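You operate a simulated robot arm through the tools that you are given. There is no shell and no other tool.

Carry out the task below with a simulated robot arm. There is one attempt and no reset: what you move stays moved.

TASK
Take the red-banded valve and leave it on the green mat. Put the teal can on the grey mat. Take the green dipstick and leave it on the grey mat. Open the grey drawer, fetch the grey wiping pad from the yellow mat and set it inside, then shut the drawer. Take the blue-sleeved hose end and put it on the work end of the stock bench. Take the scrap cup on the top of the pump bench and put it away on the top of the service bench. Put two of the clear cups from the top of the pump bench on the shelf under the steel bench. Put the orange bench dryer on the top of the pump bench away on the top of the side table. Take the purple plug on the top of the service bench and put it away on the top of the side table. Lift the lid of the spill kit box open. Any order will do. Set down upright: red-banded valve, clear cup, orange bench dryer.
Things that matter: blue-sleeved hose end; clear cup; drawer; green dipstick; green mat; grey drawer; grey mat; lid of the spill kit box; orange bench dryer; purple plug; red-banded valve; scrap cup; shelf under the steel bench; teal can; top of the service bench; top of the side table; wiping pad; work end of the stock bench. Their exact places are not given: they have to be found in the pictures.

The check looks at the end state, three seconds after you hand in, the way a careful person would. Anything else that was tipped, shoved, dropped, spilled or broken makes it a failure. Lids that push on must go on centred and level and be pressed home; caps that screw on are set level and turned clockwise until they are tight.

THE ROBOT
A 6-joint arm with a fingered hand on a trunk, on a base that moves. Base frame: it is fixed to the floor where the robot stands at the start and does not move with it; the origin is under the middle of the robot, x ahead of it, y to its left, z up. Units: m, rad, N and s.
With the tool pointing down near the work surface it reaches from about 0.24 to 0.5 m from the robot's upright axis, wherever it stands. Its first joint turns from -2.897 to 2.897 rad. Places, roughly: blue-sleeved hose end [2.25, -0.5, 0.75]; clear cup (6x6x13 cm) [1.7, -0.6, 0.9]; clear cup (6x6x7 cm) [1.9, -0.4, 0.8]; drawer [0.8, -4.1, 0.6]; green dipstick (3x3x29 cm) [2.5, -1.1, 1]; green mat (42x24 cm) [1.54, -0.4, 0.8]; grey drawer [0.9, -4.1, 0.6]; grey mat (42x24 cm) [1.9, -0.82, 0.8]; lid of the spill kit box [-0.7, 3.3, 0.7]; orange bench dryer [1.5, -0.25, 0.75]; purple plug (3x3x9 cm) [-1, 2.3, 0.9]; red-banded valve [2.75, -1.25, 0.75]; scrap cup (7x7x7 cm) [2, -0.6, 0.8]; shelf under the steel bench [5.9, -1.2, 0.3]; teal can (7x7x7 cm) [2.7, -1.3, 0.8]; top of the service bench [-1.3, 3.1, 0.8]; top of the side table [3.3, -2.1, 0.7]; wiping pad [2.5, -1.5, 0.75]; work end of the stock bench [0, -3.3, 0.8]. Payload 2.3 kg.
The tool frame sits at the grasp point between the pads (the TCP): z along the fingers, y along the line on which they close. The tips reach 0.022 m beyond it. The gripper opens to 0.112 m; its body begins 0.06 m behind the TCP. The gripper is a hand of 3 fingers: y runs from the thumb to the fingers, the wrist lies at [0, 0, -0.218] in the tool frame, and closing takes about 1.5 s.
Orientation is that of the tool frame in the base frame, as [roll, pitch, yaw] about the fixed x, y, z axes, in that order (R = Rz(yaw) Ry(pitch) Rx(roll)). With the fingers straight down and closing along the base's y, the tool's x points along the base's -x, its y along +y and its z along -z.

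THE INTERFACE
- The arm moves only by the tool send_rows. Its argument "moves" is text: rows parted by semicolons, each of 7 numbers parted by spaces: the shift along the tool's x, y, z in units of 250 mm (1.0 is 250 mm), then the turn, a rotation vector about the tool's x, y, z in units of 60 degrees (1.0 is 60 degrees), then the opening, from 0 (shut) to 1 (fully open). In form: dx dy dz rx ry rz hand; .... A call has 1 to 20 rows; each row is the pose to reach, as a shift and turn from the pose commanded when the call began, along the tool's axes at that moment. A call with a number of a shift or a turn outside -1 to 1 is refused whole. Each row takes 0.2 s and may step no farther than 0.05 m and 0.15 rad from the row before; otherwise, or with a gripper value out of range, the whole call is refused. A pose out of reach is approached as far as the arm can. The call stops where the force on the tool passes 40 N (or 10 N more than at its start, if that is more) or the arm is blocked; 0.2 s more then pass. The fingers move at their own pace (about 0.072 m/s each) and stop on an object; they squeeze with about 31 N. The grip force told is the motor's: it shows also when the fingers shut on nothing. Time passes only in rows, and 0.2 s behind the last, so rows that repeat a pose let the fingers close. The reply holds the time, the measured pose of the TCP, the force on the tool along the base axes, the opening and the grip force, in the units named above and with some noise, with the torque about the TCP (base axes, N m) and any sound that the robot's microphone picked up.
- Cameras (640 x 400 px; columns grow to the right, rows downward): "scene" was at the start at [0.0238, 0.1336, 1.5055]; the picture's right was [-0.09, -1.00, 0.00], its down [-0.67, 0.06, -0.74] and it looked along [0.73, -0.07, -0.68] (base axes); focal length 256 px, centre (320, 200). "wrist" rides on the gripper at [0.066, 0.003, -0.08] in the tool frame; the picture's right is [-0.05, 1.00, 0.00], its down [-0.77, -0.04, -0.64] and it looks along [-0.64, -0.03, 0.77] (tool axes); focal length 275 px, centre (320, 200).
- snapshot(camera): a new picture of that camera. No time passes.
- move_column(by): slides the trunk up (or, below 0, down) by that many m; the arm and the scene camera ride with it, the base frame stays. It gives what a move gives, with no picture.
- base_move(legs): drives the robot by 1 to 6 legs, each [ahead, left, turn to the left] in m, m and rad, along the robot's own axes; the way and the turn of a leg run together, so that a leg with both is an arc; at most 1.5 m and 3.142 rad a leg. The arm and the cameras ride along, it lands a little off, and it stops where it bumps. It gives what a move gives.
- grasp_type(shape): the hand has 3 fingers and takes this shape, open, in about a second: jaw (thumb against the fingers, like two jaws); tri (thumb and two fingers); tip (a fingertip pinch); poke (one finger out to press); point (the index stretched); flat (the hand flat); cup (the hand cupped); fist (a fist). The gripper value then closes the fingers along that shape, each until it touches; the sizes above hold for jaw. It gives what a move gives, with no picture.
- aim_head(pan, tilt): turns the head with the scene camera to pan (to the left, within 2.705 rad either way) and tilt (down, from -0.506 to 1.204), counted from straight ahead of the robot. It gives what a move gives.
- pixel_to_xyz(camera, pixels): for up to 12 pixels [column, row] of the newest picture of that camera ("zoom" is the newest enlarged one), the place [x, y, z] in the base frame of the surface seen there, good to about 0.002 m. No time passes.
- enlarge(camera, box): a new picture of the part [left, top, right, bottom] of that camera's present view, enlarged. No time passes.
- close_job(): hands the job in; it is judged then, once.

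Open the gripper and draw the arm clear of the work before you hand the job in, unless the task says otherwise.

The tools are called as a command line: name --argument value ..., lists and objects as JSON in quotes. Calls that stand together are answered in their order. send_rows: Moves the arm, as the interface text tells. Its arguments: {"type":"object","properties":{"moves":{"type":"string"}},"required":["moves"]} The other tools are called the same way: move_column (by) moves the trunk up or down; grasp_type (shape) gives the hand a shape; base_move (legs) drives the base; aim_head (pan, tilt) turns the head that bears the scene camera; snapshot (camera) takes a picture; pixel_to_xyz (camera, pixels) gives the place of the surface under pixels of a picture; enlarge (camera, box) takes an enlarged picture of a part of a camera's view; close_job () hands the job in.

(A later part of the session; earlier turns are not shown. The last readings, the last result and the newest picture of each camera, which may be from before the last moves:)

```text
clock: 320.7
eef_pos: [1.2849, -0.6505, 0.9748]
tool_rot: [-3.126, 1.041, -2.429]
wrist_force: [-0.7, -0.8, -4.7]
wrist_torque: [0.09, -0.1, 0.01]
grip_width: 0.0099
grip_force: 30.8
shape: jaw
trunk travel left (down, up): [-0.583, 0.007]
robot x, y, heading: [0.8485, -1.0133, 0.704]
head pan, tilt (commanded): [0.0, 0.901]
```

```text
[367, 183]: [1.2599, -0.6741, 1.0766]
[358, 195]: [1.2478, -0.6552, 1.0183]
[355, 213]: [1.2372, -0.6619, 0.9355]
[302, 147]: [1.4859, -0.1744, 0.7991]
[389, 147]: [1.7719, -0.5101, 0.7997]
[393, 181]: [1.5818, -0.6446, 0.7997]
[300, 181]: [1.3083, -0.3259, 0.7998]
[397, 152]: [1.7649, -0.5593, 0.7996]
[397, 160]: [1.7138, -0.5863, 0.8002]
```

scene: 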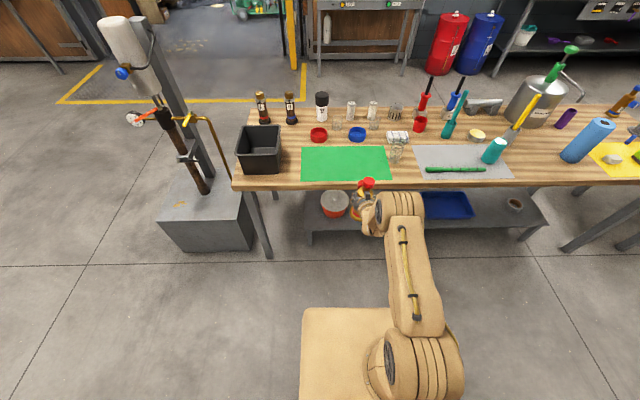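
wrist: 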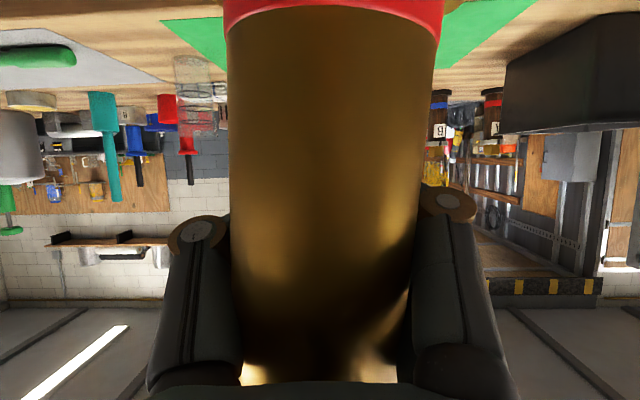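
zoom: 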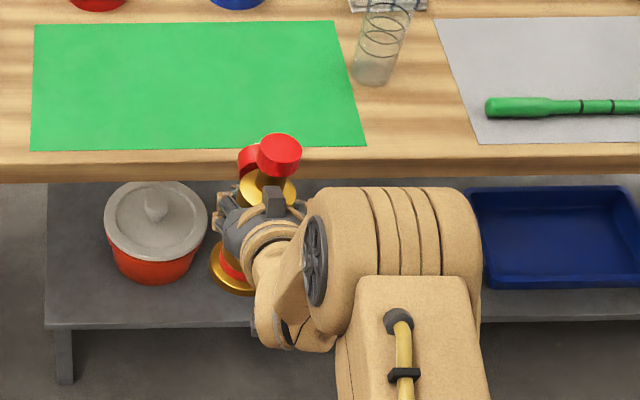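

The valve hangs upright with its axis at (1.2605,-0.667) and its base at z≈0.907. I drive it over the green mat and lower the trunk.

base_move --legs '[[0.379, 0.03, 0]]'

move_column --by -0.09

snapshot --camera "wrist"

enlarge --camera "scene" --box '[280, 140, 440, 250]'

```text
clock: 323.2
eef_pos: [1.5605, -0.3789, 0.9748]
tool_rot: [-3.125, 1.041, -2.431]
wrist_force: [-0.7, -0.4, -4.9]
wrist_torque: [0.06, -0.12, -0.01]
grip_width: 0.0095
grip_force: 31.1
shape: jaw
trunk travel left (down, up): [-0.583, 0.007]
robot x, y, heading: [1.1194, -0.7438, 0.7]
head pan, tilt (commanded): [0.0, 0.901]
```

```text
clock: 324.4
eef_pos: [1.5601, -0.3802, 0.8853]
tool_rot: [-3.125, 1.041, -2.431]
wrist_force: [0.1, -0.7, -5.8]
wrist_torque: [0.06, -0.1, 0.03]
grip_width: 0.0098
grip_force: 30.9
shape: jaw
trunk travel left (down, up): [-0.493, 0.097]
robot x, y, heading: [1.1216, -0.746, 0.703]
head pan, tilt (commanded): [0.0, 0.901]
```

```text
taken
```

wrist: 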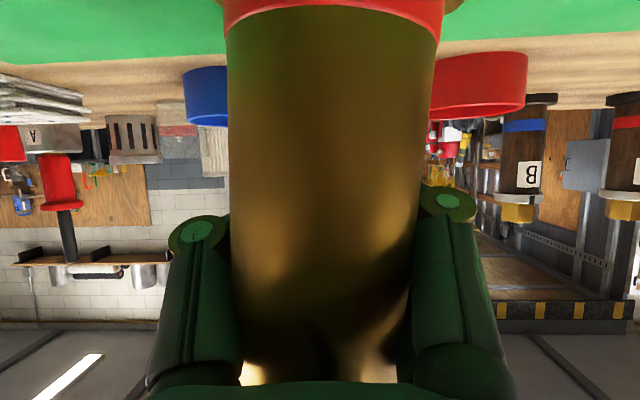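

```text
3.64 times, centred on (360, 195) of scene
```

zoom: 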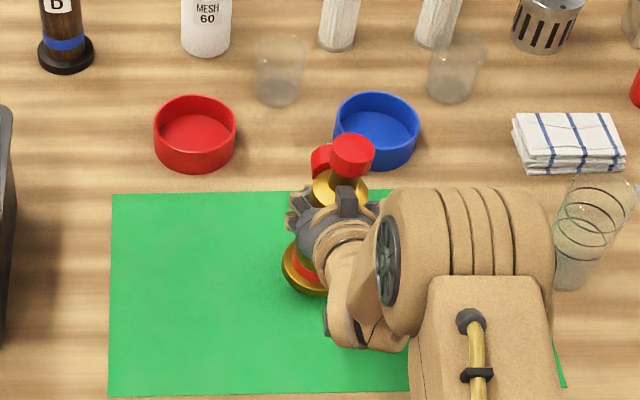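

The valve is over the mat with ~1.7 cm to go. I lower in small steps until contact.

send_rows --moves "0.015 0 0.009 0 0 0 0; 0.03 0 0.018 0 0 0 0; 0.045 0 0.026 0 0 0 0; 0.045 0 0.026 0 0 0 0"

send_rows --moves "0.005 0 0.003 0 0 0 0; 0.01 0 0.006 0 0 0 0; 0.01 0 0.006 0 0 0 0"

```text
clock: 325.4
eef_pos: [1.5595, -0.3802, 0.8741]
tool_rot: [-3.125, 1.04, -2.431]
wrist_force: [-0.2, -0.3, -4.8]
wrist_torque: [0.07, -0.07, -0.01]
grip_width: 0.0097
grip_force: 30.8
shape: jaw
trunk travel left (down, up): [-0.493, 0.097]
robot x, y, heading: [1.1221, -0.7487, 0.702]
head pan, tilt (commanded): [0.0, 0.901]
```

```text
clock: 326.2
eef_pos: [1.5612, -0.3799, 0.8701]
tool_rot: [-3.125, 1.04, -2.432]
wrist_force: [-1.0, 0.2, -5.2]
wrist_torque: [0.04, -0.1, -0.01]
grip_width: 0.0099
grip_force: 31.3
shape: jaw
trunk travel left (down, up): [-0.493, 0.097]
robot x, y, heading: [1.1196, -0.7474, 0.704]
head pan, tilt (commanded): [0.0, 0.901]
```

send_rows --moves "0.004 0 0.002 0 0 0 0; 0.008 0 0.0047 0 0 0 0; 0.008 0 0.0047 0 0 0 0"

send_rows --moves "0.003 0 0.002 0 0 0 0; 0.006 0 0.0035 0 0 0 0; 0.006 0 0.0035 0 0 0 0"

```text
clock: 327.0
eef_pos: [1.5598, -0.3797, 0.8669]
tool_rot: [-3.125, 1.043, -2.431]
wrist_force: [-0.5, 2.1, -1.0]
wrist_torque: [0.03, -0.06, 0.01]
grip_width: 0.0097
grip_force: 30.9
shape: jaw
trunk travel left (down, up): [-0.493, 0.097]
robot x, y, heading: [1.1253, -0.7449, 0.706]
head pan, tilt (commanded): [0.0, 0.901]
```

```text
clock: 327.8
eef_pos: [1.5593, -0.381, 0.8679]
tool_rot: [-3.123, 1.045, -2.429]
wrist_force: [-0.3, 3.4, 12.6]
wrist_torque: [-0.18, -0.12, -0.02]
grip_width: 0.0098
grip_force: 31.1
shape: jaw
trunk travel left (down, up): [-0.493, 0.097]
robot x, y, heading: [1.1207, -0.7433, 0.701]
head pan, tilt (commanded): [0.0, 0.901]
```

The valve stands on the mat (upward force). I ease 1 mm up and open the hand.

send_rows --moves "-0.003 0 -0.002 0 0 0 0; -0.003 0 -0.002 0 0 0 0.15; -0.003 0 -0.002 0 0 0 0.3; -0.003 0 -0.002 0 0 0 0.5; -0.003 0 -0.002 0 0 0 0.7; -0.003 0 -0.002 0 0 0 0.85; -0.003 0 -0.002 0 0 0 0.85; -0.003 0 -0.002 0 0 0 0.85; -0.003 0 -0.002 0 0 0 0.85"

snapshot --camera "wrist"

enlarge --camera "scene" --box '[280, 140, 440, 250]'

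```text
clock: 329.8
eef_pos: [1.5599, -0.3803, 0.8659]
tool_rot: [-3.126, 1.042, -2.43]
wrist_force: [-1.6, -0.5, -1.1]
wrist_torque: [0.03, -0.09, -0.02]
grip_width: 0.0949
grip_force: 0.0
shape: jaw
trunk travel left (down, up): [-0.493, 0.097]
robot x, y, heading: [1.1239, -0.7467, 0.699]
head pan, tilt (commanded): [0.0, 0.901]
```

```text
taken
```

wrist: 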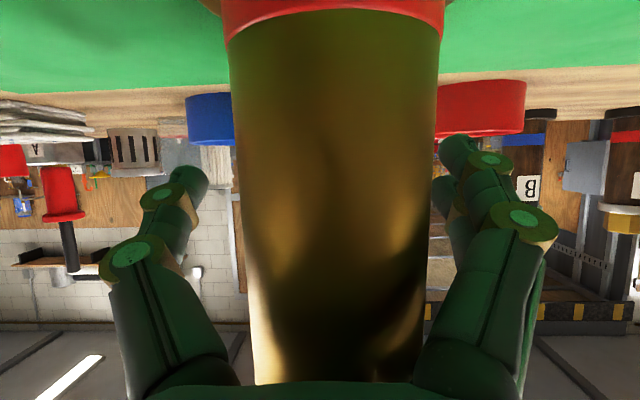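

```text
3.64 times, centred on (360, 195) of scene
```

zoom: 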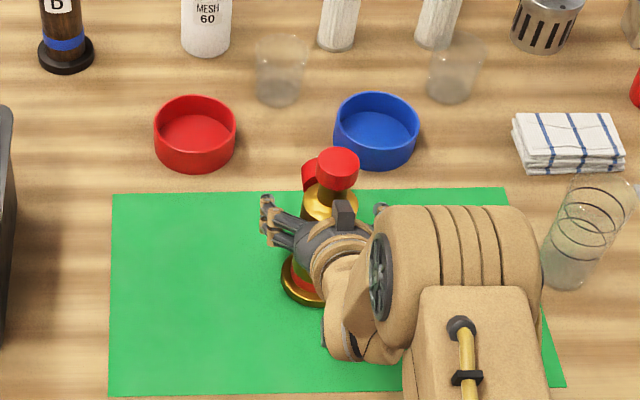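

The cap seems to have shifted slightly; I check whether the valve leans on the palm.

pixel_to_xyz --camera "wrist" --pixels '[[335, 40], [335, 80], [335, 120], [335, 160], [335, 200], [335, 240], [335, 10]]'

pixel_to_xyz --camera "zoom" --pixels '[[338, 162], [338, 185], [320, 165], [290, 280], [305, 300], [328, 195]]'

```text
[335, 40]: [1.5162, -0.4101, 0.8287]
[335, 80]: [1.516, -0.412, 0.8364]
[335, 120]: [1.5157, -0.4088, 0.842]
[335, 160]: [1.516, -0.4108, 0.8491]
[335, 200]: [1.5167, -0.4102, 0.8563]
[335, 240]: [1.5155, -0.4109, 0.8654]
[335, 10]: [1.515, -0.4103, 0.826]
```

```text
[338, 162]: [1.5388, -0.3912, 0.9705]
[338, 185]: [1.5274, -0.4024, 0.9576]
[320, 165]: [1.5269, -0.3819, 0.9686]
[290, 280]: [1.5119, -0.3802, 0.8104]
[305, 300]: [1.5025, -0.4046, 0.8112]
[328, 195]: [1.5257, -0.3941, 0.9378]
```

The body is vertical (same x,y at all heights). I withdraw along the tool axis.

send_rows --moves "0 0 -0.08 0 0 0 0.85; 0 0 -0.16 0 0 0 0.85; 0 0 -0.26 0 0 0 0.85; 0 0 -0.38 0 0 0 0.85; 0 0 -0.5 0 0 0 0.85; 0 0 -0.6 0 0 0 0.85; 0 0 -0.6 0 0 0 0.85"

snapshot --camera "scene"

snapshot --camera "wrist"

```text
clock: 331.4
eef_pos: [1.4593, -0.4622, 0.9429]
tool_rot: [-3.127, 1.042, -2.43]
wrist_force: [0.1, -0.2, -0.4]
wrist_torque: [-0.01, 0.01, 0.01]
grip_width: 0.0948
grip_force: 0.1
shape: jaw
trunk travel left (down, up): [-0.493, 0.097]
robot x, y, heading: [1.1249, -0.7463, 0.702]
head pan, tilt (commanded): [0.0, 0.901]
```

```text
taken
```

scene: 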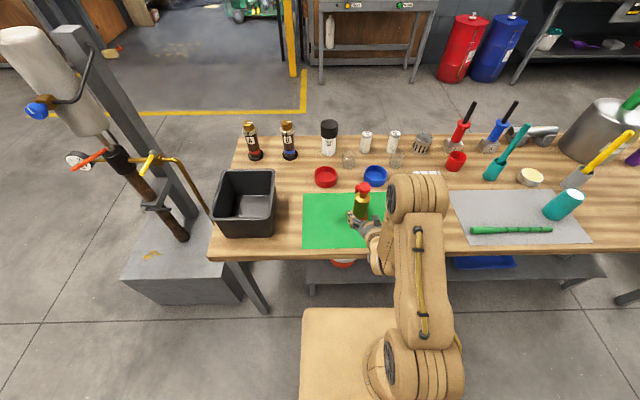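

```text
taken
```

wrist: 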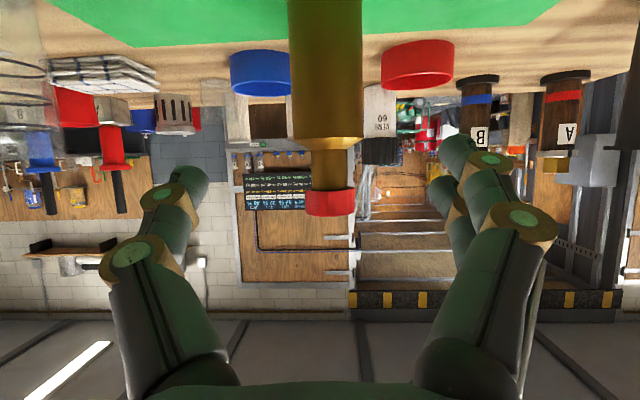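

The valve stands upright on the green mat. Next, the single clear cups behind the bowls; I zoom in on them to get their bases.

enlarge --camera "scene" --box '[320, 125, 430, 200]'

pixel_to_xyz --camera "scene" --pixels '[[348.5, 166], [396, 166], [348.5, 163], [396, 163], [376, 176], [327, 176], [366, 152], [394, 151], [362, 185]]'

```text
5.33 times, centred on (375, 162) of scene
```

zoom: 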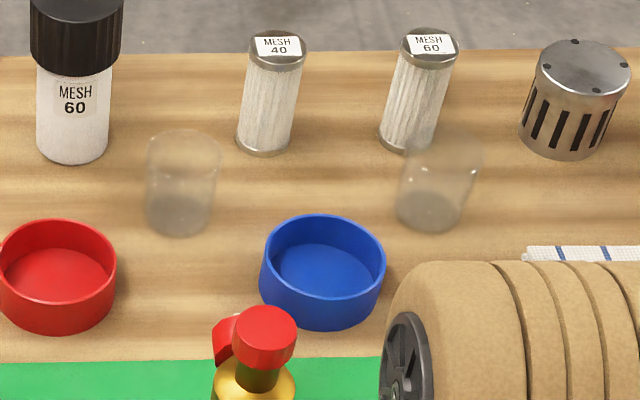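

```text
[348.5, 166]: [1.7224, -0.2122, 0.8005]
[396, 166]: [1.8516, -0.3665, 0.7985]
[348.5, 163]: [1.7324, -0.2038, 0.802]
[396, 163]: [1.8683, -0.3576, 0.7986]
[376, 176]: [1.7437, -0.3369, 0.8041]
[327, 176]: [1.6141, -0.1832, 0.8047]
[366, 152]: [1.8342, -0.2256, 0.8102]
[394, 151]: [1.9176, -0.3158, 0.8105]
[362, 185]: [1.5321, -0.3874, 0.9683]
```

Cup bases: (1.863,-0.361) and (1.729,-0.207). I back off from the valve, raise the hand, set it to 45° tilt and line up with the first cup.

base_move --legs '[[-0.15, 0, 0.031]]'

send_rows --moves "-0.1 0 -0.06 0 0.06 0 0.85; -0.2 0 -0.12 0 0.12 0 0.85; -0.3 0 -0.18 0 0.18 0 0.85; -0.414 0 -0.242 0 0.25 0 0.85; -0.414 0 -0.242 0 0.25 0 0.85"

base_move --legs '[[0, -0.21, 0], [0.33, 0, 0]]'

snapshot --camera "scene"

```text
clock: 332.8
eef_pos: [1.3373, -0.5518, 0.9436]
tool_rot: [-3.126, 1.042, -2.401]
wrist_force: [0.1, 0.1, -0.1]
wrist_torque: [-0.01, -0.04, 0.01]
grip_width: 0.095
grip_force: 0.0
shape: jaw
trunk travel left (down, up): [-0.493, 0.097]
robot x, y, heading: [1.0105, -0.8465, 0.734]
head pan, tilt (commanded): [0.0, 0.901]
```

```text
clock: 334.0
eef_pos: [1.3386, -0.5517, 1.0638]
tool_rot: [-3.13, 0.778, -2.406]
wrist_force: [-0.3, 0.1, -0.3]
wrist_torque: [-0.01, -0.01, -0.02]
grip_width: 0.0949
grip_force: 0.0
shape: jaw
trunk travel left (down, up): [-0.493, 0.097]
robot x, y, heading: [1.0103, -0.847, 0.734]
head pan, tilt (commanded): [0.0, 0.901]
```

```text
clock: 337.4
eef_pos: [1.7304, -0.4881, 1.0632]
tool_rot: [-3.131, 0.777, -2.413]
wrist_force: [-0.3, 0.2, 0.3]
wrist_torque: [-0.01, 0.0, 0.03]
grip_width: 0.0949
grip_force: 0.1
shape: jaw
trunk travel left (down, up): [-0.493, 0.097]
robot x, y, heading: [1.4001, -0.7823, 0.724]
head pan, tilt (commanded): [0.0, 0.901]
```

```text
taken
```

scene: 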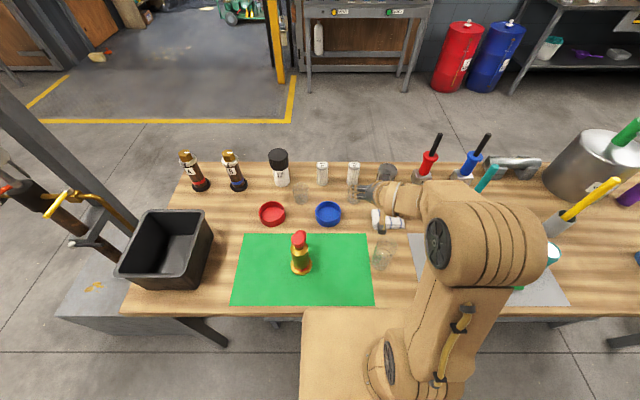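

snapshot --camera "wrist"

enlarge --camera "wrist" --box '[200, 0, 440, 150]'

```text
taken
```

wrist: 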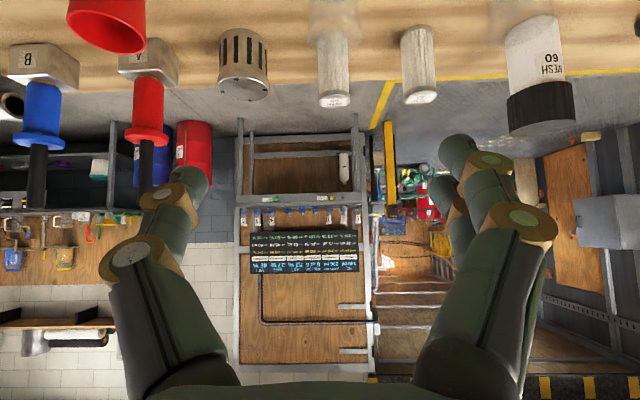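

```text
2.67 times, centred on (320, 75) of wrist
```

zoom: 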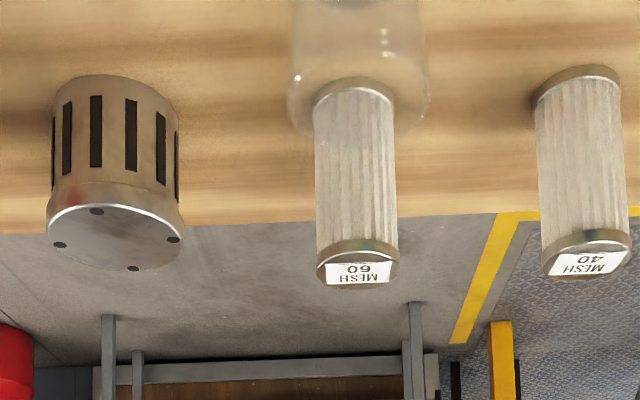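

The cup's rim is visible at the top of the wrist view. I move to 12 cm short of it along the tool axis and re-measure.

send_rows --moves "0.02 0.01 0.13 0 0 0 0.85; 0.042 0.02 0.26 0 0 0 0.85; 0.064 0.03 0.4 0 0 0 0.85; 0.085 0.04 0.53 0 0 0 0.85; 0.106 0.049 0.656 0 0 0 0.85; 0.106 0.049 0.656 0 0 0 0.85"

snapshot --camera "wrist"

enlarge --camera "scene" --box '[320, 140, 420, 220]'

```text
clock: 338.8
eef_pos: [1.7946, -0.4176, 0.9246]
tool_rot: [-3.132, 0.779, -2.414]
wrist_force: [-0.4, -0.4, -0.3]
wrist_torque: [-0.03, -0.01, -0.02]
grip_width: 0.0948
grip_force: 0.0
shape: jaw
trunk travel left (down, up): [-0.493, 0.097]
robot x, y, heading: [1.3985, -0.783, 0.729]
head pan, tilt (commanded): [0.0, 0.901]
```

```text
taken
```

wrist: 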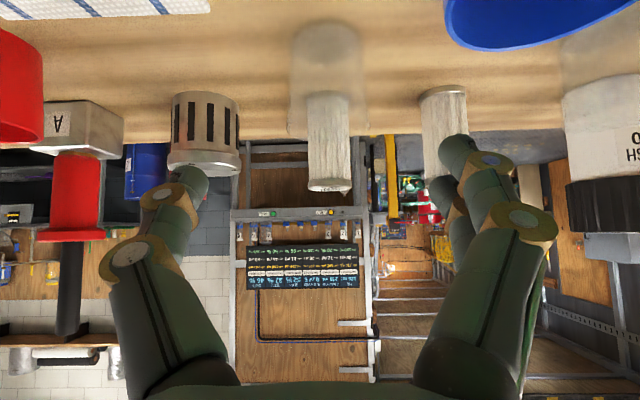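

```text
5.00 times, centred on (370, 180) of scene
```

zoom: 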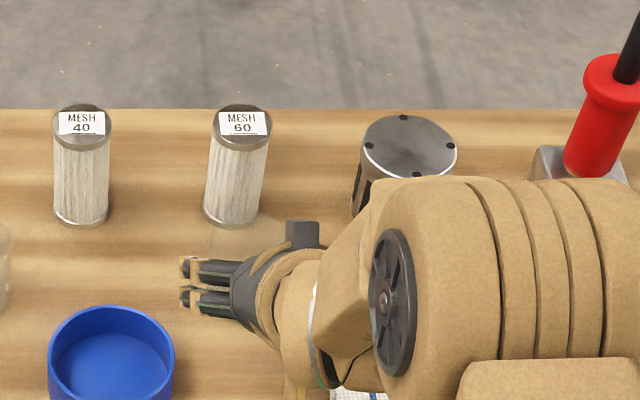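

enlarge --camera "wrist" --box '[250, 0, 410, 150]'

pixel_to_xyz --camera "wrist" --pixels '[[327, 32], [327, 45], [327, 25], [327, 60], [330, 110], [330, 150]]'

```text
2.67 times, centred on (330, 75) of wrist
```

zoom: 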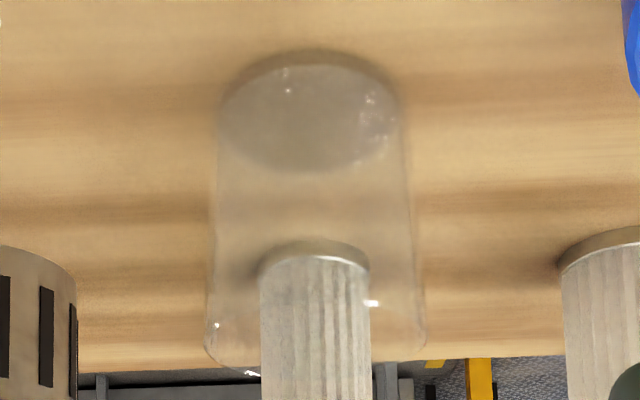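

```text
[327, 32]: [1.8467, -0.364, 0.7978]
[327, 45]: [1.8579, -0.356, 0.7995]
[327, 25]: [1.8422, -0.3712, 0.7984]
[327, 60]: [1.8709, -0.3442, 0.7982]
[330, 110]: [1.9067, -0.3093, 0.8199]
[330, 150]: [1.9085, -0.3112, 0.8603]
```

The base centre is (1.8555,-0.358). I advance 0.114 m around the cup.

send_rows --moves "-0.002 0.004 0.09 0 0 0 0.85; -0.004 0.007 0.18 0 0 0 0.85; -0.006 0.01 0.27 0 0 0 0.85; -0.008 0.013 0.36 0 0 0 0.85; -0.01 0.016 0.454 0 0 0 0.85; -0.01 0.016 0.454 0 0 0 0.85"

snapshot --camera "wrist"

```text
clock: 340.2
eef_pos: [1.8525, -0.3644, 0.8472]
tool_rot: [-3.13, 0.781, -2.413]
wrist_force: [0.2, 0.1, 0.0]
wrist_torque: [-0.01, -0.02, -0.02]
grip_width: 0.095
grip_force: 0.1
shape: jaw
out of reach, approached as far as the arm can: row 5, 6
trunk travel left (down, up): [-0.493, 0.097]
robot x, y, heading: [1.3986, -0.7825, 0.728]
head pan, tilt (commanded): [0.0, 0.901]
```

```text
taken
```

wrist: 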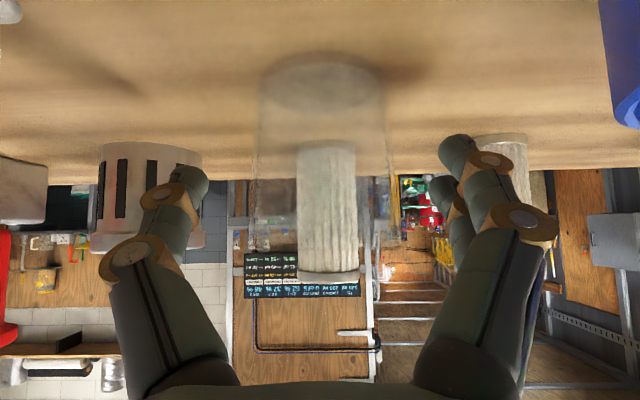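

The cup is between the fingers, centre 8 mm beyond the TCP. I close gently in steps.

send_rows --moves "0 0 0 0 0 0 0.65; 0 0 0 0 0 0 0.55; 0 0 0 0 0 0 0.45; 0 0 0 0 0 0 0.35; 0 0 0 0 0 0 0.2; 0 0 0 0 0 0 0; 0 0 0 0 0 0 0; 0 0 0 0 0 0 0"

snapshot --camera "wrist"

```text
clock: 342.0
eef_pos: [1.8511, -0.3649, 0.8487]
tool_rot: [-3.13, 0.784, -2.414]
wrist_force: [0.4, -0.1, 0.7]
wrist_torque: [-0.01, -0.02, 0.02]
grip_width: 0.0473
grip_force: 31.5
shape: jaw
trunk travel left (down, up): [-0.493, 0.097]
robot x, y, heading: [1.4032, -0.7793, 0.726]
head pan, tilt (commanded): [0.0, 0.901]
```

```text
taken
```

wrist: 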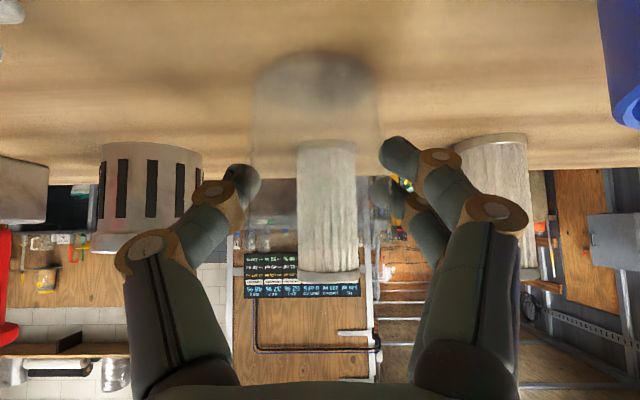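

Gripped at 0.047 m. I lift with the trunk and check.

move_column --by 0.09

snapshot --camera "wrist"

enlarge --camera "scene" --box '[320, 140, 420, 240]'

```text
clock: 343.3
eef_pos: [1.8522, -0.3644, 0.9396]
tool_rot: [-3.129, 0.782, -2.413]
wrist_force: [0.4, -1.4, -0.7]
wrist_torque: [-0.01, 0.0, 0.02]
grip_width: 0.0476
grip_force: 31.0
shape: jaw
trunk travel left (down, up): [-0.583, 0.007]
robot x, y, heading: [1.3964, -0.78, 0.723]
head pan, tilt (commanded): [0.0, 0.901]
```

```text
taken
```

wrist: 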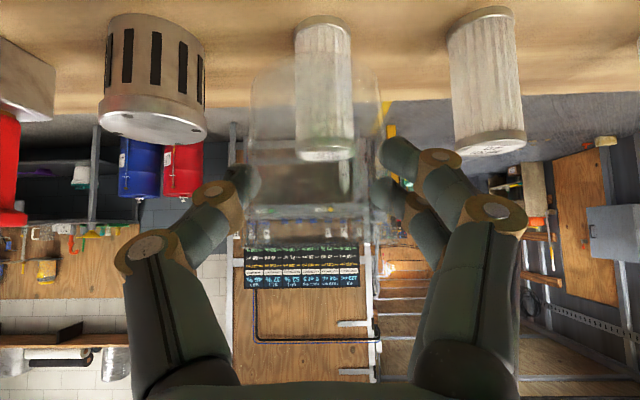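

```text
4.00 times, centred on (370, 190) of scene
```

zoom: 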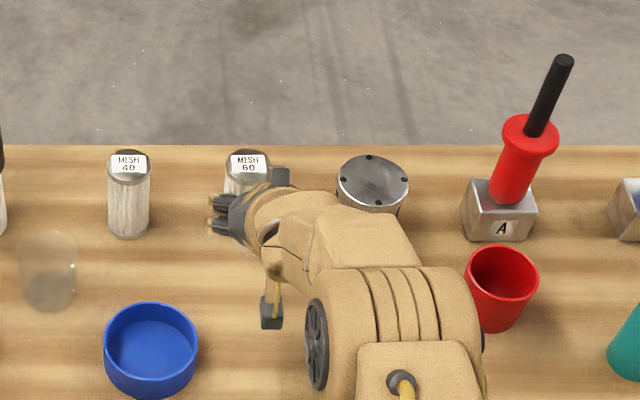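

The cup is held upright (TCP is 0.049 m above its base). The cup stack stands near my way back, so I raise 8 cm more before backing out.

send_rows --moves "-0.056 0 -0.057 0 0 0 0; -0.113 0 -0.114 0 0 0 0; -0.17 0 -0.17 0 0 0 0; -0.226 0 -0.227 0 0 0 0; -0.226 0 -0.227 0 0 0 0"

base_move --legs '[[-0.55, 0, 0]]'

snapshot --camera "scene"

```text
clock: 344.5
eef_pos: [1.8443, -0.3659, 1.0173]
tool_rot: [3.137, 0.795, -2.411]
wrist_force: [0.4, 0.1, -0.9]
wrist_torque: [0.02, -0.03, 0.0]
grip_width: 0.0468
grip_force: 31.0
shape: jaw
out of reach, approached as far as the arm can: row 3, 4, 5
trunk travel left (down, up): [-0.583, 0.007]
robot x, y, heading: [1.4001, -0.7805, 0.728]
head pan, tilt (commanded): [0.0, 0.901]
```

```text
clock: 347.6
eef_pos: [1.4439, -0.7238, 1.0169]
tool_rot: [3.138, 0.798, -2.413]
wrist_force: [-0.6, 0.2, 0.1]
wrist_torque: [0.01, -0.01, -0.02]
grip_width: 0.0471
grip_force: 31.5
shape: jaw
trunk travel left (down, up): [-0.583, 0.007]
robot x, y, heading: [1.001, -1.1407, 0.728]
head pan, tilt (commanded): [0.0, 0.901]
```

```text
taken
```

scene: 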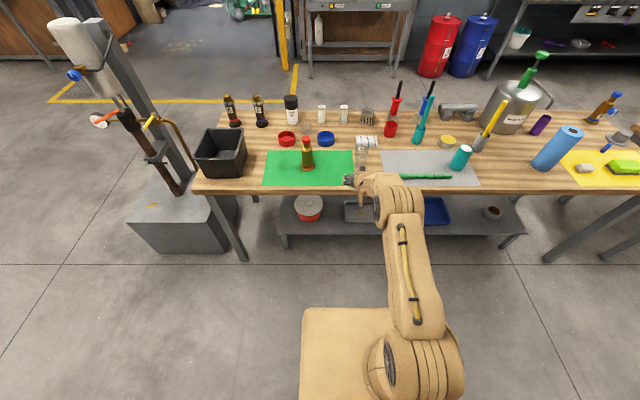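

The cup is clear. I drive with it around the side table toward the steel bench.

base_move --legs '[[-0.1, 0, 0.005], [0, -1.1, 0], [0, -1.05, 0], [0, -1.05, 0]]'

snapshot --camera "scene"

```text
clock: 363.8
eef_pos: [3.48, -3.1429, 1.0173]
tool_rot: [3.139, 0.797, -2.407]
wrist_force: [-1.1, -0.6, -0.3]
wrist_torque: [-0.01, 0.03, -0.04]
grip_width: 0.0469
grip_force: 31.3
shape: jaw
trunk travel left (down, up): [-0.583, 0.007]
robot x, y, heading: [3.0379, -3.5601, 0.728]
head pan, tilt (commanded): [0.0, 0.901]
```

```text
taken
```

scene: 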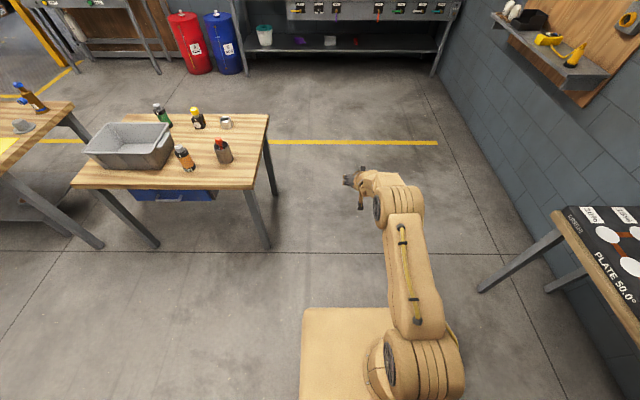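

base_move --legs '[[1.25, 0, 0], [1.0, 0, 0]]'

aim_head --pan -0.25 --tilt 0.75

snapshot --camera "scene"

```text
clock: 374.9
eef_pos: [5.152, -1.6473, 1.017]
tool_rot: [3.138, 0.794, -2.42]
wrist_force: [0.2, 0.6, -0.3]
wrist_torque: [0.0, -0.01, -0.02]
grip_width: 0.047
grip_force: 30.8
shape: jaw
trunk travel left (down, up): [-0.583, 0.007]
robot x, y, heading: [4.7069, -2.0567, 0.714]
head pan, tilt (commanded): [0.0, 0.901]
```

```text
clock: 375.7
eef_pos: [5.1517, -1.647, 1.0179]
tool_rot: [3.14, 0.795, -2.421]
wrist_force: [0.0, 0.3, 0.1]
wrist_torque: [-0.03, 0.01, -0.04]
grip_width: 0.0468
grip_force: 31.5
shape: jaw
trunk travel left (down, up): [-0.583, 0.007]
robot x, y, heading: [4.7076, -2.0573, 0.717]
head pan, tilt (commanded): [-0.25, 0.75]
```

```text
taken
```

scene: 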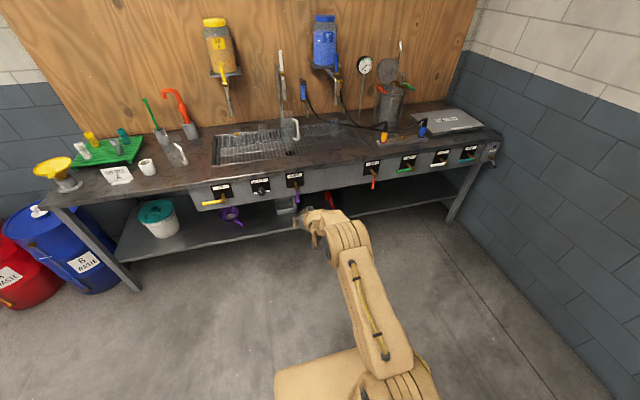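

The steel bench is ahead; I query its front edge, knobs, apron bottom and shelf.

enlarge --camera "scene" --box '[180, 130, 500, 290]'

pixel_to_xyz --camera "scene" --pixels '[[230, 238], [270, 232], [380, 208], [420, 201], [445, 198], [395, 178], [360, 188], [300, 200], [220, 205], [405, 166], [300, 188], [450, 185]]'

```text
2.00 times, centred on (340, 210) of scene
```

zoom: 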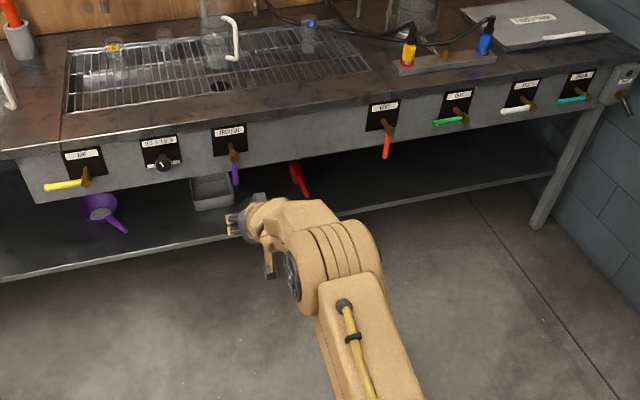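

```text
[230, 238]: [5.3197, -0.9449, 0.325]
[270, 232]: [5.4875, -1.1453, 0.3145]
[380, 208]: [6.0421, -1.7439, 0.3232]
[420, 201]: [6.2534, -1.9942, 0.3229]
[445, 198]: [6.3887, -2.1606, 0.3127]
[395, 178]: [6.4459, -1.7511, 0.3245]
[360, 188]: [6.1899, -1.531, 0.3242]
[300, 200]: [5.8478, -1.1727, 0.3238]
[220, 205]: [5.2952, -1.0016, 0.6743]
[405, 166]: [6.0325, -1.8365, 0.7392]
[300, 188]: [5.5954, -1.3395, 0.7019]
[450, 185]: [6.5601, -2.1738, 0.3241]
```

pixel_to_xyz --camera "zoom" --pixels '[[387, 155], [320, 155], [434, 122], [465, 121], [420, 136], [502, 111], [495, 122], [540, 110], [235, 183], [300, 190], [560, 97], [388, 120]]'

```text
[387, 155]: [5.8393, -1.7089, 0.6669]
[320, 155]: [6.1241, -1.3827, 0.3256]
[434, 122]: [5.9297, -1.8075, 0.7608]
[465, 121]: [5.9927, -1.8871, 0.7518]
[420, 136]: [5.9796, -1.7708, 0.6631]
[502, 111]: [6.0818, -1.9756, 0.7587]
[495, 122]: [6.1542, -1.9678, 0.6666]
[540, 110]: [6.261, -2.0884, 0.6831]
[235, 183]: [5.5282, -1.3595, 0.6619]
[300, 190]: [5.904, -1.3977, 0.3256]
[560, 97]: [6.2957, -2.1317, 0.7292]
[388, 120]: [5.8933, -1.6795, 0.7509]
```

Apron bottom z≈0.663, levers at n≈3.195. I'll set the cup at u≈5.40, clear of the levers: shift right and lower the trunk fully.

base_move --legs '[[0, -0.73, 0.016]]'

move_column --by -0.57

aim_head --pan 0.0 --tilt 0.4

snapshot --camera "scene"

snapshot --camera "wrist"

```text
clock: 379.6
eef_pos: [5.6279, -2.1784, 1.0171]
tool_rot: [3.137, 0.795, -2.399]
wrist_force: [-0.7, -0.3, -0.9]
wrist_torque: [0.0, 0.01, -0.02]
grip_width: 0.047
grip_force: 31.1
shape: jaw
trunk travel left (down, up): [-0.583, 0.007]
robot x, y, heading: [5.1871, -2.5946, 0.742]
head pan, tilt (commanded): [-0.25, 0.75]
```

```text
refused: -0.57 is not a number from -0.4 to 0.4
```

```text
clock: 380.4
eef_pos: [5.6268, -2.1772, 1.0177]
tool_rot: [3.138, 0.797, -2.398]
wrist_force: [0.1, -0.2, 0.4]
wrist_torque: [-0.02, 0.01, -0.01]
grip_width: 0.0469
grip_force: 31.0
shape: jaw
trunk travel left (down, up): [-0.583, 0.007]
robot x, y, heading: [5.1912, -2.5948, 0.737]
head pan, tilt (commanded): [0.0, 0.4]
```

```text
taken
```

scene: 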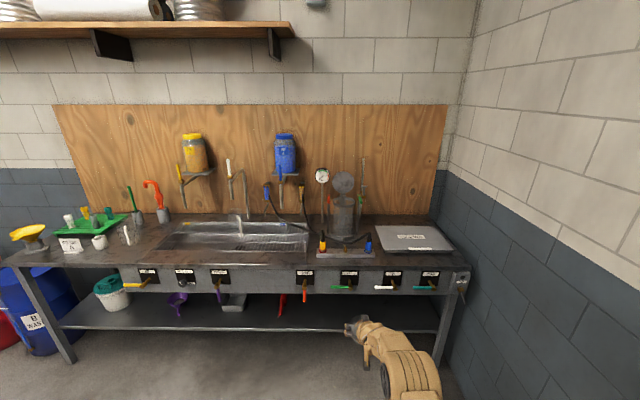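

```text
taken
```

wrist: 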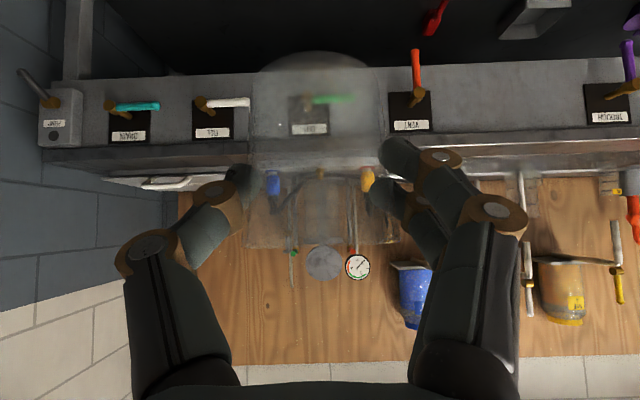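

The hand is centred before the green lever. I lower the trunk in two moves.

move_column --by -0.3

move_column --by -0.28

snapshot --camera "wrist"

aim_head --pan 0.0 --tilt 0.6

snapshot --camera "scene"

```text
clock: 383.4
eef_pos: [5.6278, -2.1775, 0.717]
tool_rot: [3.136, 0.796, -2.4]
wrist_force: [0.7, 0.1, -0.5]
wrist_torque: [-0.02, 0.01, 0.01]
grip_width: 0.047
grip_force: 30.9
shape: jaw
trunk travel left (down, up): [-0.283, 0.307]
robot x, y, heading: [5.1868, -2.597, 0.735]
head pan, tilt (commanded): [0.0, 0.4]
```

```text
clock: 386.3
eef_pos: [5.6261, -2.1771, 0.4369]
tool_rot: [3.139, 0.797, -2.401]
wrist_force: [0.2, -0.3, -0.2]
wrist_torque: [0.0, 0.01, 0.01]
grip_width: 0.0472
grip_force: 31.4
shape: jaw
trunk travel left (down, up): [-0.003, 0.587]
robot x, y, heading: [5.1865, -2.5951, 0.741]
head pan, tilt (commanded): [0.0, 0.4]
```

```text
taken
```

wrist: 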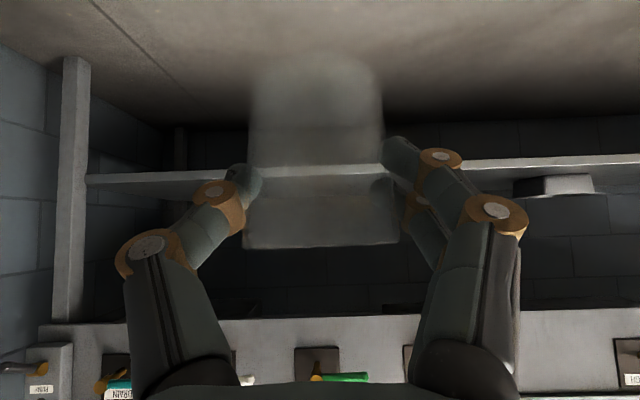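

```text
clock: 387.0
eef_pos: [5.6272, -2.1771, 0.4381]
tool_rot: [3.137, 0.796, -2.4]
wrist_force: [0.1, 0.4, -0.1]
wrist_torque: [-0.03, -0.01, -0.02]
grip_width: 0.0468
grip_force: 30.7
shape: jaw
trunk travel left (down, up): [-0.003, 0.587]
robot x, y, heading: [5.1863, -2.5965, 0.738]
head pan, tilt (commanded): [0.0, 0.6]
```

```text
taken
```

scene: 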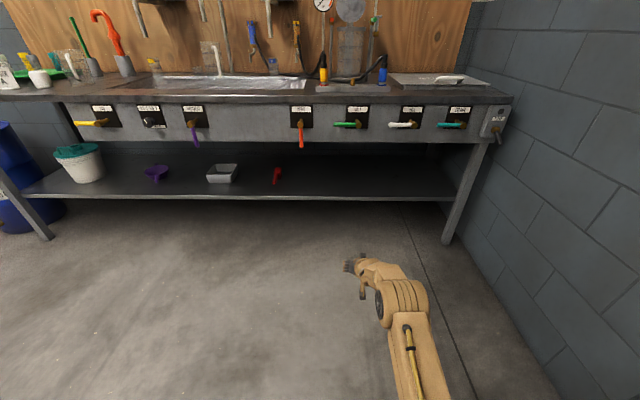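

I lower the arm 5 cm so that everything passes under the apron, then drive in.

send_rows --moves "0.048 0 0.047 0 0 0 0; 0.096 0 0.094 0 0 0 0; 0.143 0 0.14 0 0 0 0; 0.143 0 0.14 0 0 0 0"

base_move --legs '[[0.4, 0, 0]]'

snapshot --camera "wrist"

snapshot --camera "scene"

```text
clock: 388.0
eef_pos: [5.6259, -2.1782, 0.3865]
tool_rot: [3.138, 0.798, -2.402]
wrist_force: [0.1, 0.2, -0.1]
wrist_torque: [-0.02, -0.01, 0.03]
grip_width: 0.0466
grip_force: 30.9
shape: jaw
trunk travel left (down, up): [-0.003, 0.587]
robot x, y, heading: [5.1889, -2.5957, 0.738]
head pan, tilt (commanded): [0.0, 0.6]
```

```text
clock: 390.5
eef_pos: [5.9236, -1.9009, 0.3867]
tool_rot: [3.137, 0.798, -2.395]
wrist_force: [-0.3, 0.0, 0.0]
wrist_torque: [-0.01, -0.01, -0.04]
grip_width: 0.0469
grip_force: 30.9
shape: jaw
trunk travel left (down, up): [-0.003, 0.587]
robot x, y, heading: [5.486, -2.3208, 0.741]
head pan, tilt (commanded): [0.0, 0.6]
```

```text
taken
```

wrist: 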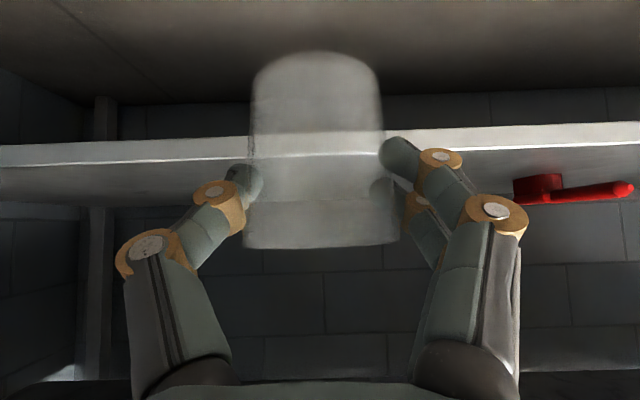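

```text
taken
```

scene: 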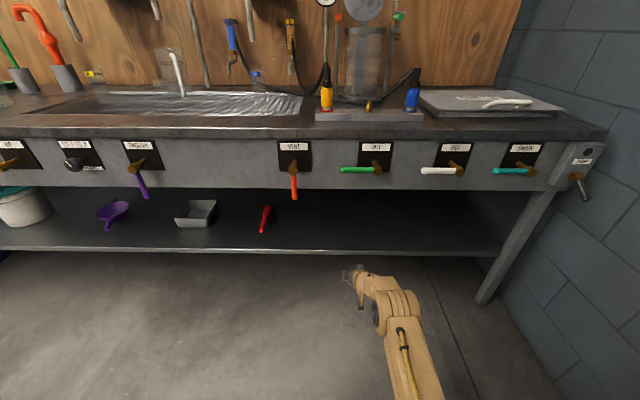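

The cup's base clears the shelf by about 1.4 cm. I drive the last 0.25 m in.

base_move --legs '[[0.25, 0, 0]]'

snapshot --camera "wrist"

snapshot --camera "scene"

```text
clock: 392.4
eef_pos: [6.1092, -1.7291, 0.3863]
tool_rot: [3.138, 0.796, -2.396]
wrist_force: [1.2, -0.3, -0.2]
wrist_torque: [0.01, 0.04, -0.02]
grip_width: 0.0464
grip_force: 31.0
shape: jaw
trunk travel left (down, up): [-0.003, 0.587]
robot x, y, heading: [5.6727, -2.1527, 0.747]
head pan, tilt (commanded): [0.0, 0.6]
```

```text
taken
```

wrist: 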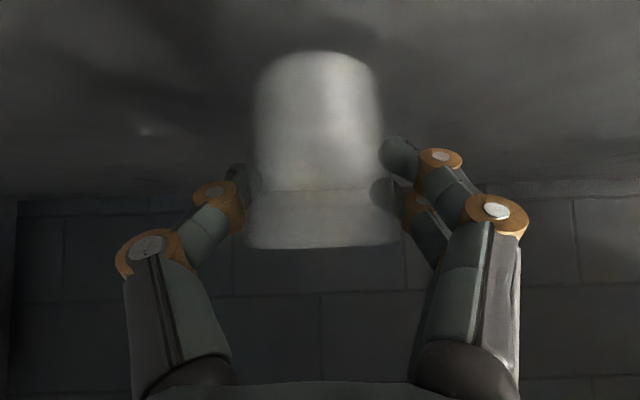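

```text
taken
```

scene: 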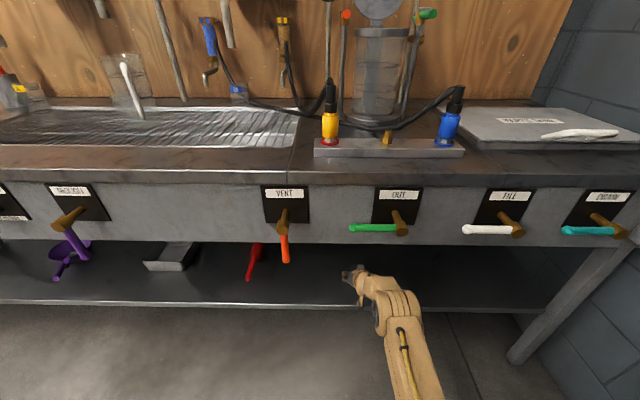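

The cup is over the shelf, ~4 cm inside the edge. I lower it in small steps.

send_rows --moves "0.01 0 0.01 0 0 0 0; 0.02 0 0.02 0 0 0 0; 0.029 0 0.028 0 0 0 0; 0.029 0 0.028 0 0 0 0"

send_rows --moves "0.003 0 0.003 0 0 0 0; 0.006 0 0.006 0 0 0 0; 0.006 0 0.006 0 0 0 0"

```text
clock: 393.4
eef_pos: [6.1085, -1.7296, 0.376]
tool_rot: [3.137, 0.795, -2.395]
wrist_force: [0.4, -0.5, -0.1]
wrist_torque: [0.01, 0.03, -0.01]
grip_width: 0.0472
grip_force: 30.8
shape: jaw
trunk travel left (down, up): [-0.003, 0.587]
robot x, y, heading: [5.6739, -2.1529, 0.748]
head pan, tilt (commanded): [0.0, 0.6]
```

```text
clock: 394.2
eef_pos: [6.1074, -1.7287, 0.3735]
tool_rot: [3.14, 0.798, -2.394]
wrist_force: [1.2, 0.9, 3.6]
wrist_torque: [-0.03, 0.0, 0.01]
grip_width: 0.0469
grip_force: 30.7
shape: jaw
trunk travel left (down, up): [-0.003, 0.587]
robot x, y, heading: [5.6709, -2.1504, 0.743]
head pan, tilt (commanded): [0.0, 0.6]
```

The cup touches the shelf (3.6 N). I open and withdraw straight back along the tool axis a little, then by the base.

send_rows --moves "0 0 0 0 0 0 0.5; 0 0 0 0 0 0 0.6; 0 0 0 0 0 0 0.7; 0 0 0 0 0 0 0.85; 0 0 0 0 0 0 0.85; 0 0 0 0 0 0 0.85; 0 0 0 0 0 0 0.85"

snapshot --camera "wrist"

```text
clock: 395.8
eef_pos: [6.108, -1.728, 0.3737]
tool_rot: [3.137, 0.795, -2.394]
wrist_force: [0.1, -0.4, 0.0]
wrist_torque: [0.03, -0.01, 0.02]
grip_width: 0.0952
grip_force: 0.0
shape: jaw
trunk travel left (down, up): [-0.003, 0.587]
robot x, y, heading: [5.6734, -2.1532, 0.744]
head pan, tilt (commanded): [0.0, 0.6]
```

```text
taken
```

wrist: 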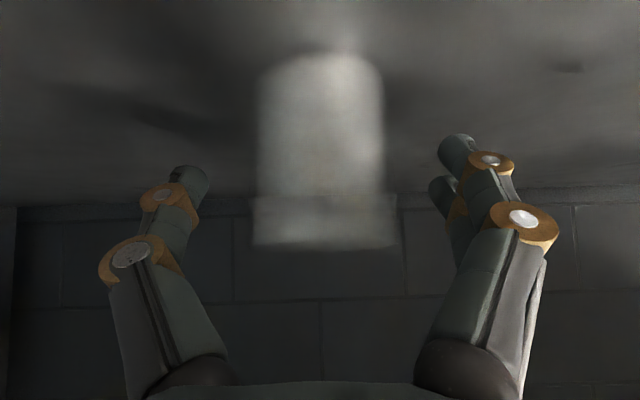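

base_move --legs '[[-0.5, 0, 0]]'

snapshot --camera "wrist"

enlarge --camera "scene" --box '[200, 120, 480, 290]'

```text
clock: 398.7
eef_pos: [5.7463, -2.0631, 0.3724]
tool_rot: [3.139, 0.795, -2.392]
wrist_force: [-0.3, 0.4, 0.0]
wrist_torque: [-0.03, 0.02, 0.01]
grip_width: 0.0948
grip_force: 0.1
shape: jaw
trunk travel left (down, up): [-0.003, 0.587]
robot x, y, heading: [5.3104, -2.4842, 0.746]
head pan, tilt (commanded): [0.0, 0.6]
```

```text
taken
```

wrist: 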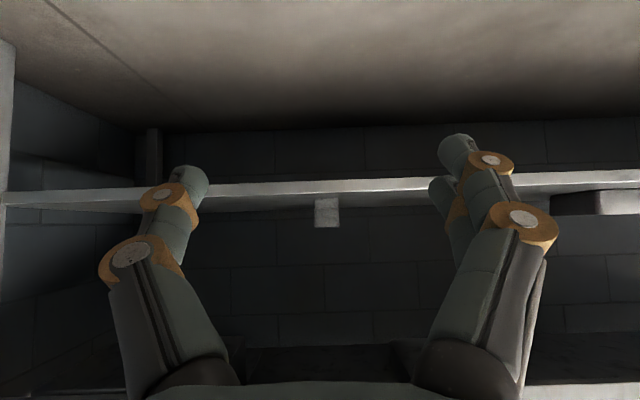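

```text
2.29 times, centred on (340, 205) of scene
```

zoom: 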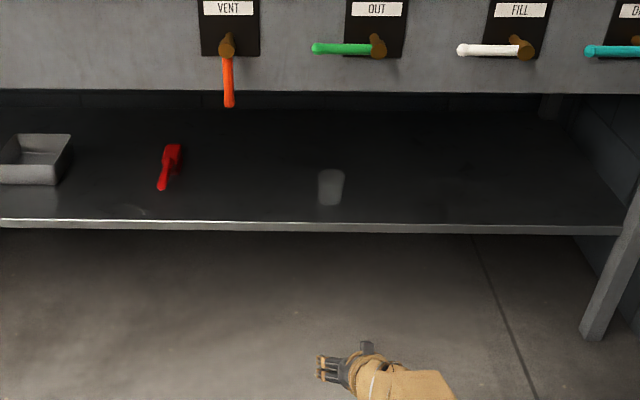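

The first cup stands on the shelf. I raise the trunk and drive back around to the near side for the second cup.

move_column --by 0.4

move_column --by 0.17

base_move --legs '[[0, 0.72, -0.01], [-1.2, 0, 0], [-1.2, 0, 0], [0, 1.1, 0], [0, 1.05, 0], [0, 1.0, 0]]'

aim_head --pan 0.1 --tilt 0.8

snapshot --camera "scene"

```text
clock: 402.5
eef_pos: [5.7457, -2.065, 0.7726]
tool_rot: [3.139, 0.798, -2.393]
wrist_force: [-0.9, 0.2, -0.6]
wrist_torque: [-0.01, 0.04, 0.0]
grip_width: 0.0949
grip_force: 0.1
shape: jaw
trunk travel left (down, up): [-0.403, 0.187]
robot x, y, heading: [5.3097, -2.4881, 0.741]
head pan, tilt (commanded): [0.0, 0.6]
```

```text
clock: 404.4
eef_pos: [5.7461, -2.0639, 0.9434]
tool_rot: [3.14, 0.797, -2.393]
wrist_force: [-0.1, -0.2, -0.5]
wrist_torque: [0.01, 0.02, -0.01]
grip_width: 0.095
grip_force: 0.0
shape: jaw
trunk travel left (down, up): [-0.573, 0.017]
robot x, y, heading: [5.3137, -2.4878, 0.745]
head pan, tilt (commanded): [0.0, 0.6]
```

```text
clock: 434.8
eef_pos: [1.3952, -0.8197, 0.9426]
tool_rot: [3.138, 0.796, -2.41]
wrist_force: [-0.8, -0.6, 0.1]
wrist_torque: [-0.01, -0.02, 0.02]
grip_width: 0.0949
grip_force: 0.1
shape: jaw
trunk travel left (down, up): [-0.573, 0.017]
robot x, y, heading: [0.9522, -1.2342, 0.734]
head pan, tilt (commanded): [0.0, 0.6]
```

```text
clock: 435.5
eef_pos: [1.3962, -0.8201, 0.943]
tool_rot: [3.138, 0.797, -2.412]
wrist_force: [0.0, -0.4, 1.3]
wrist_torque: [0.0, 0.01, 0.03]
grip_width: 0.0951
grip_force: 0.0
shape: jaw
trunk travel left (down, up): [-0.573, 0.017]
robot x, y, heading: [0.9529, -1.2318, 0.722]
head pan, tilt (commanded): [0.099, 0.799]
```

```text
taken
```

scene: 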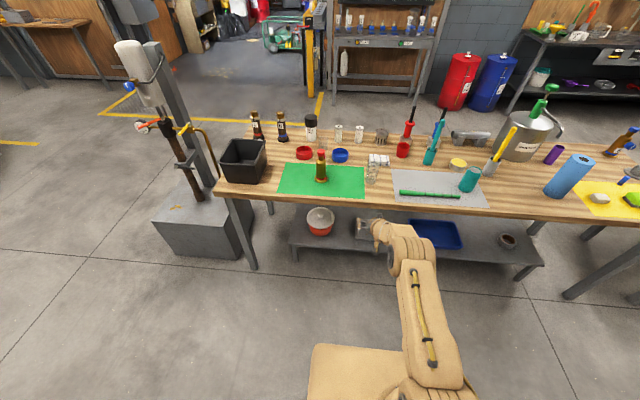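

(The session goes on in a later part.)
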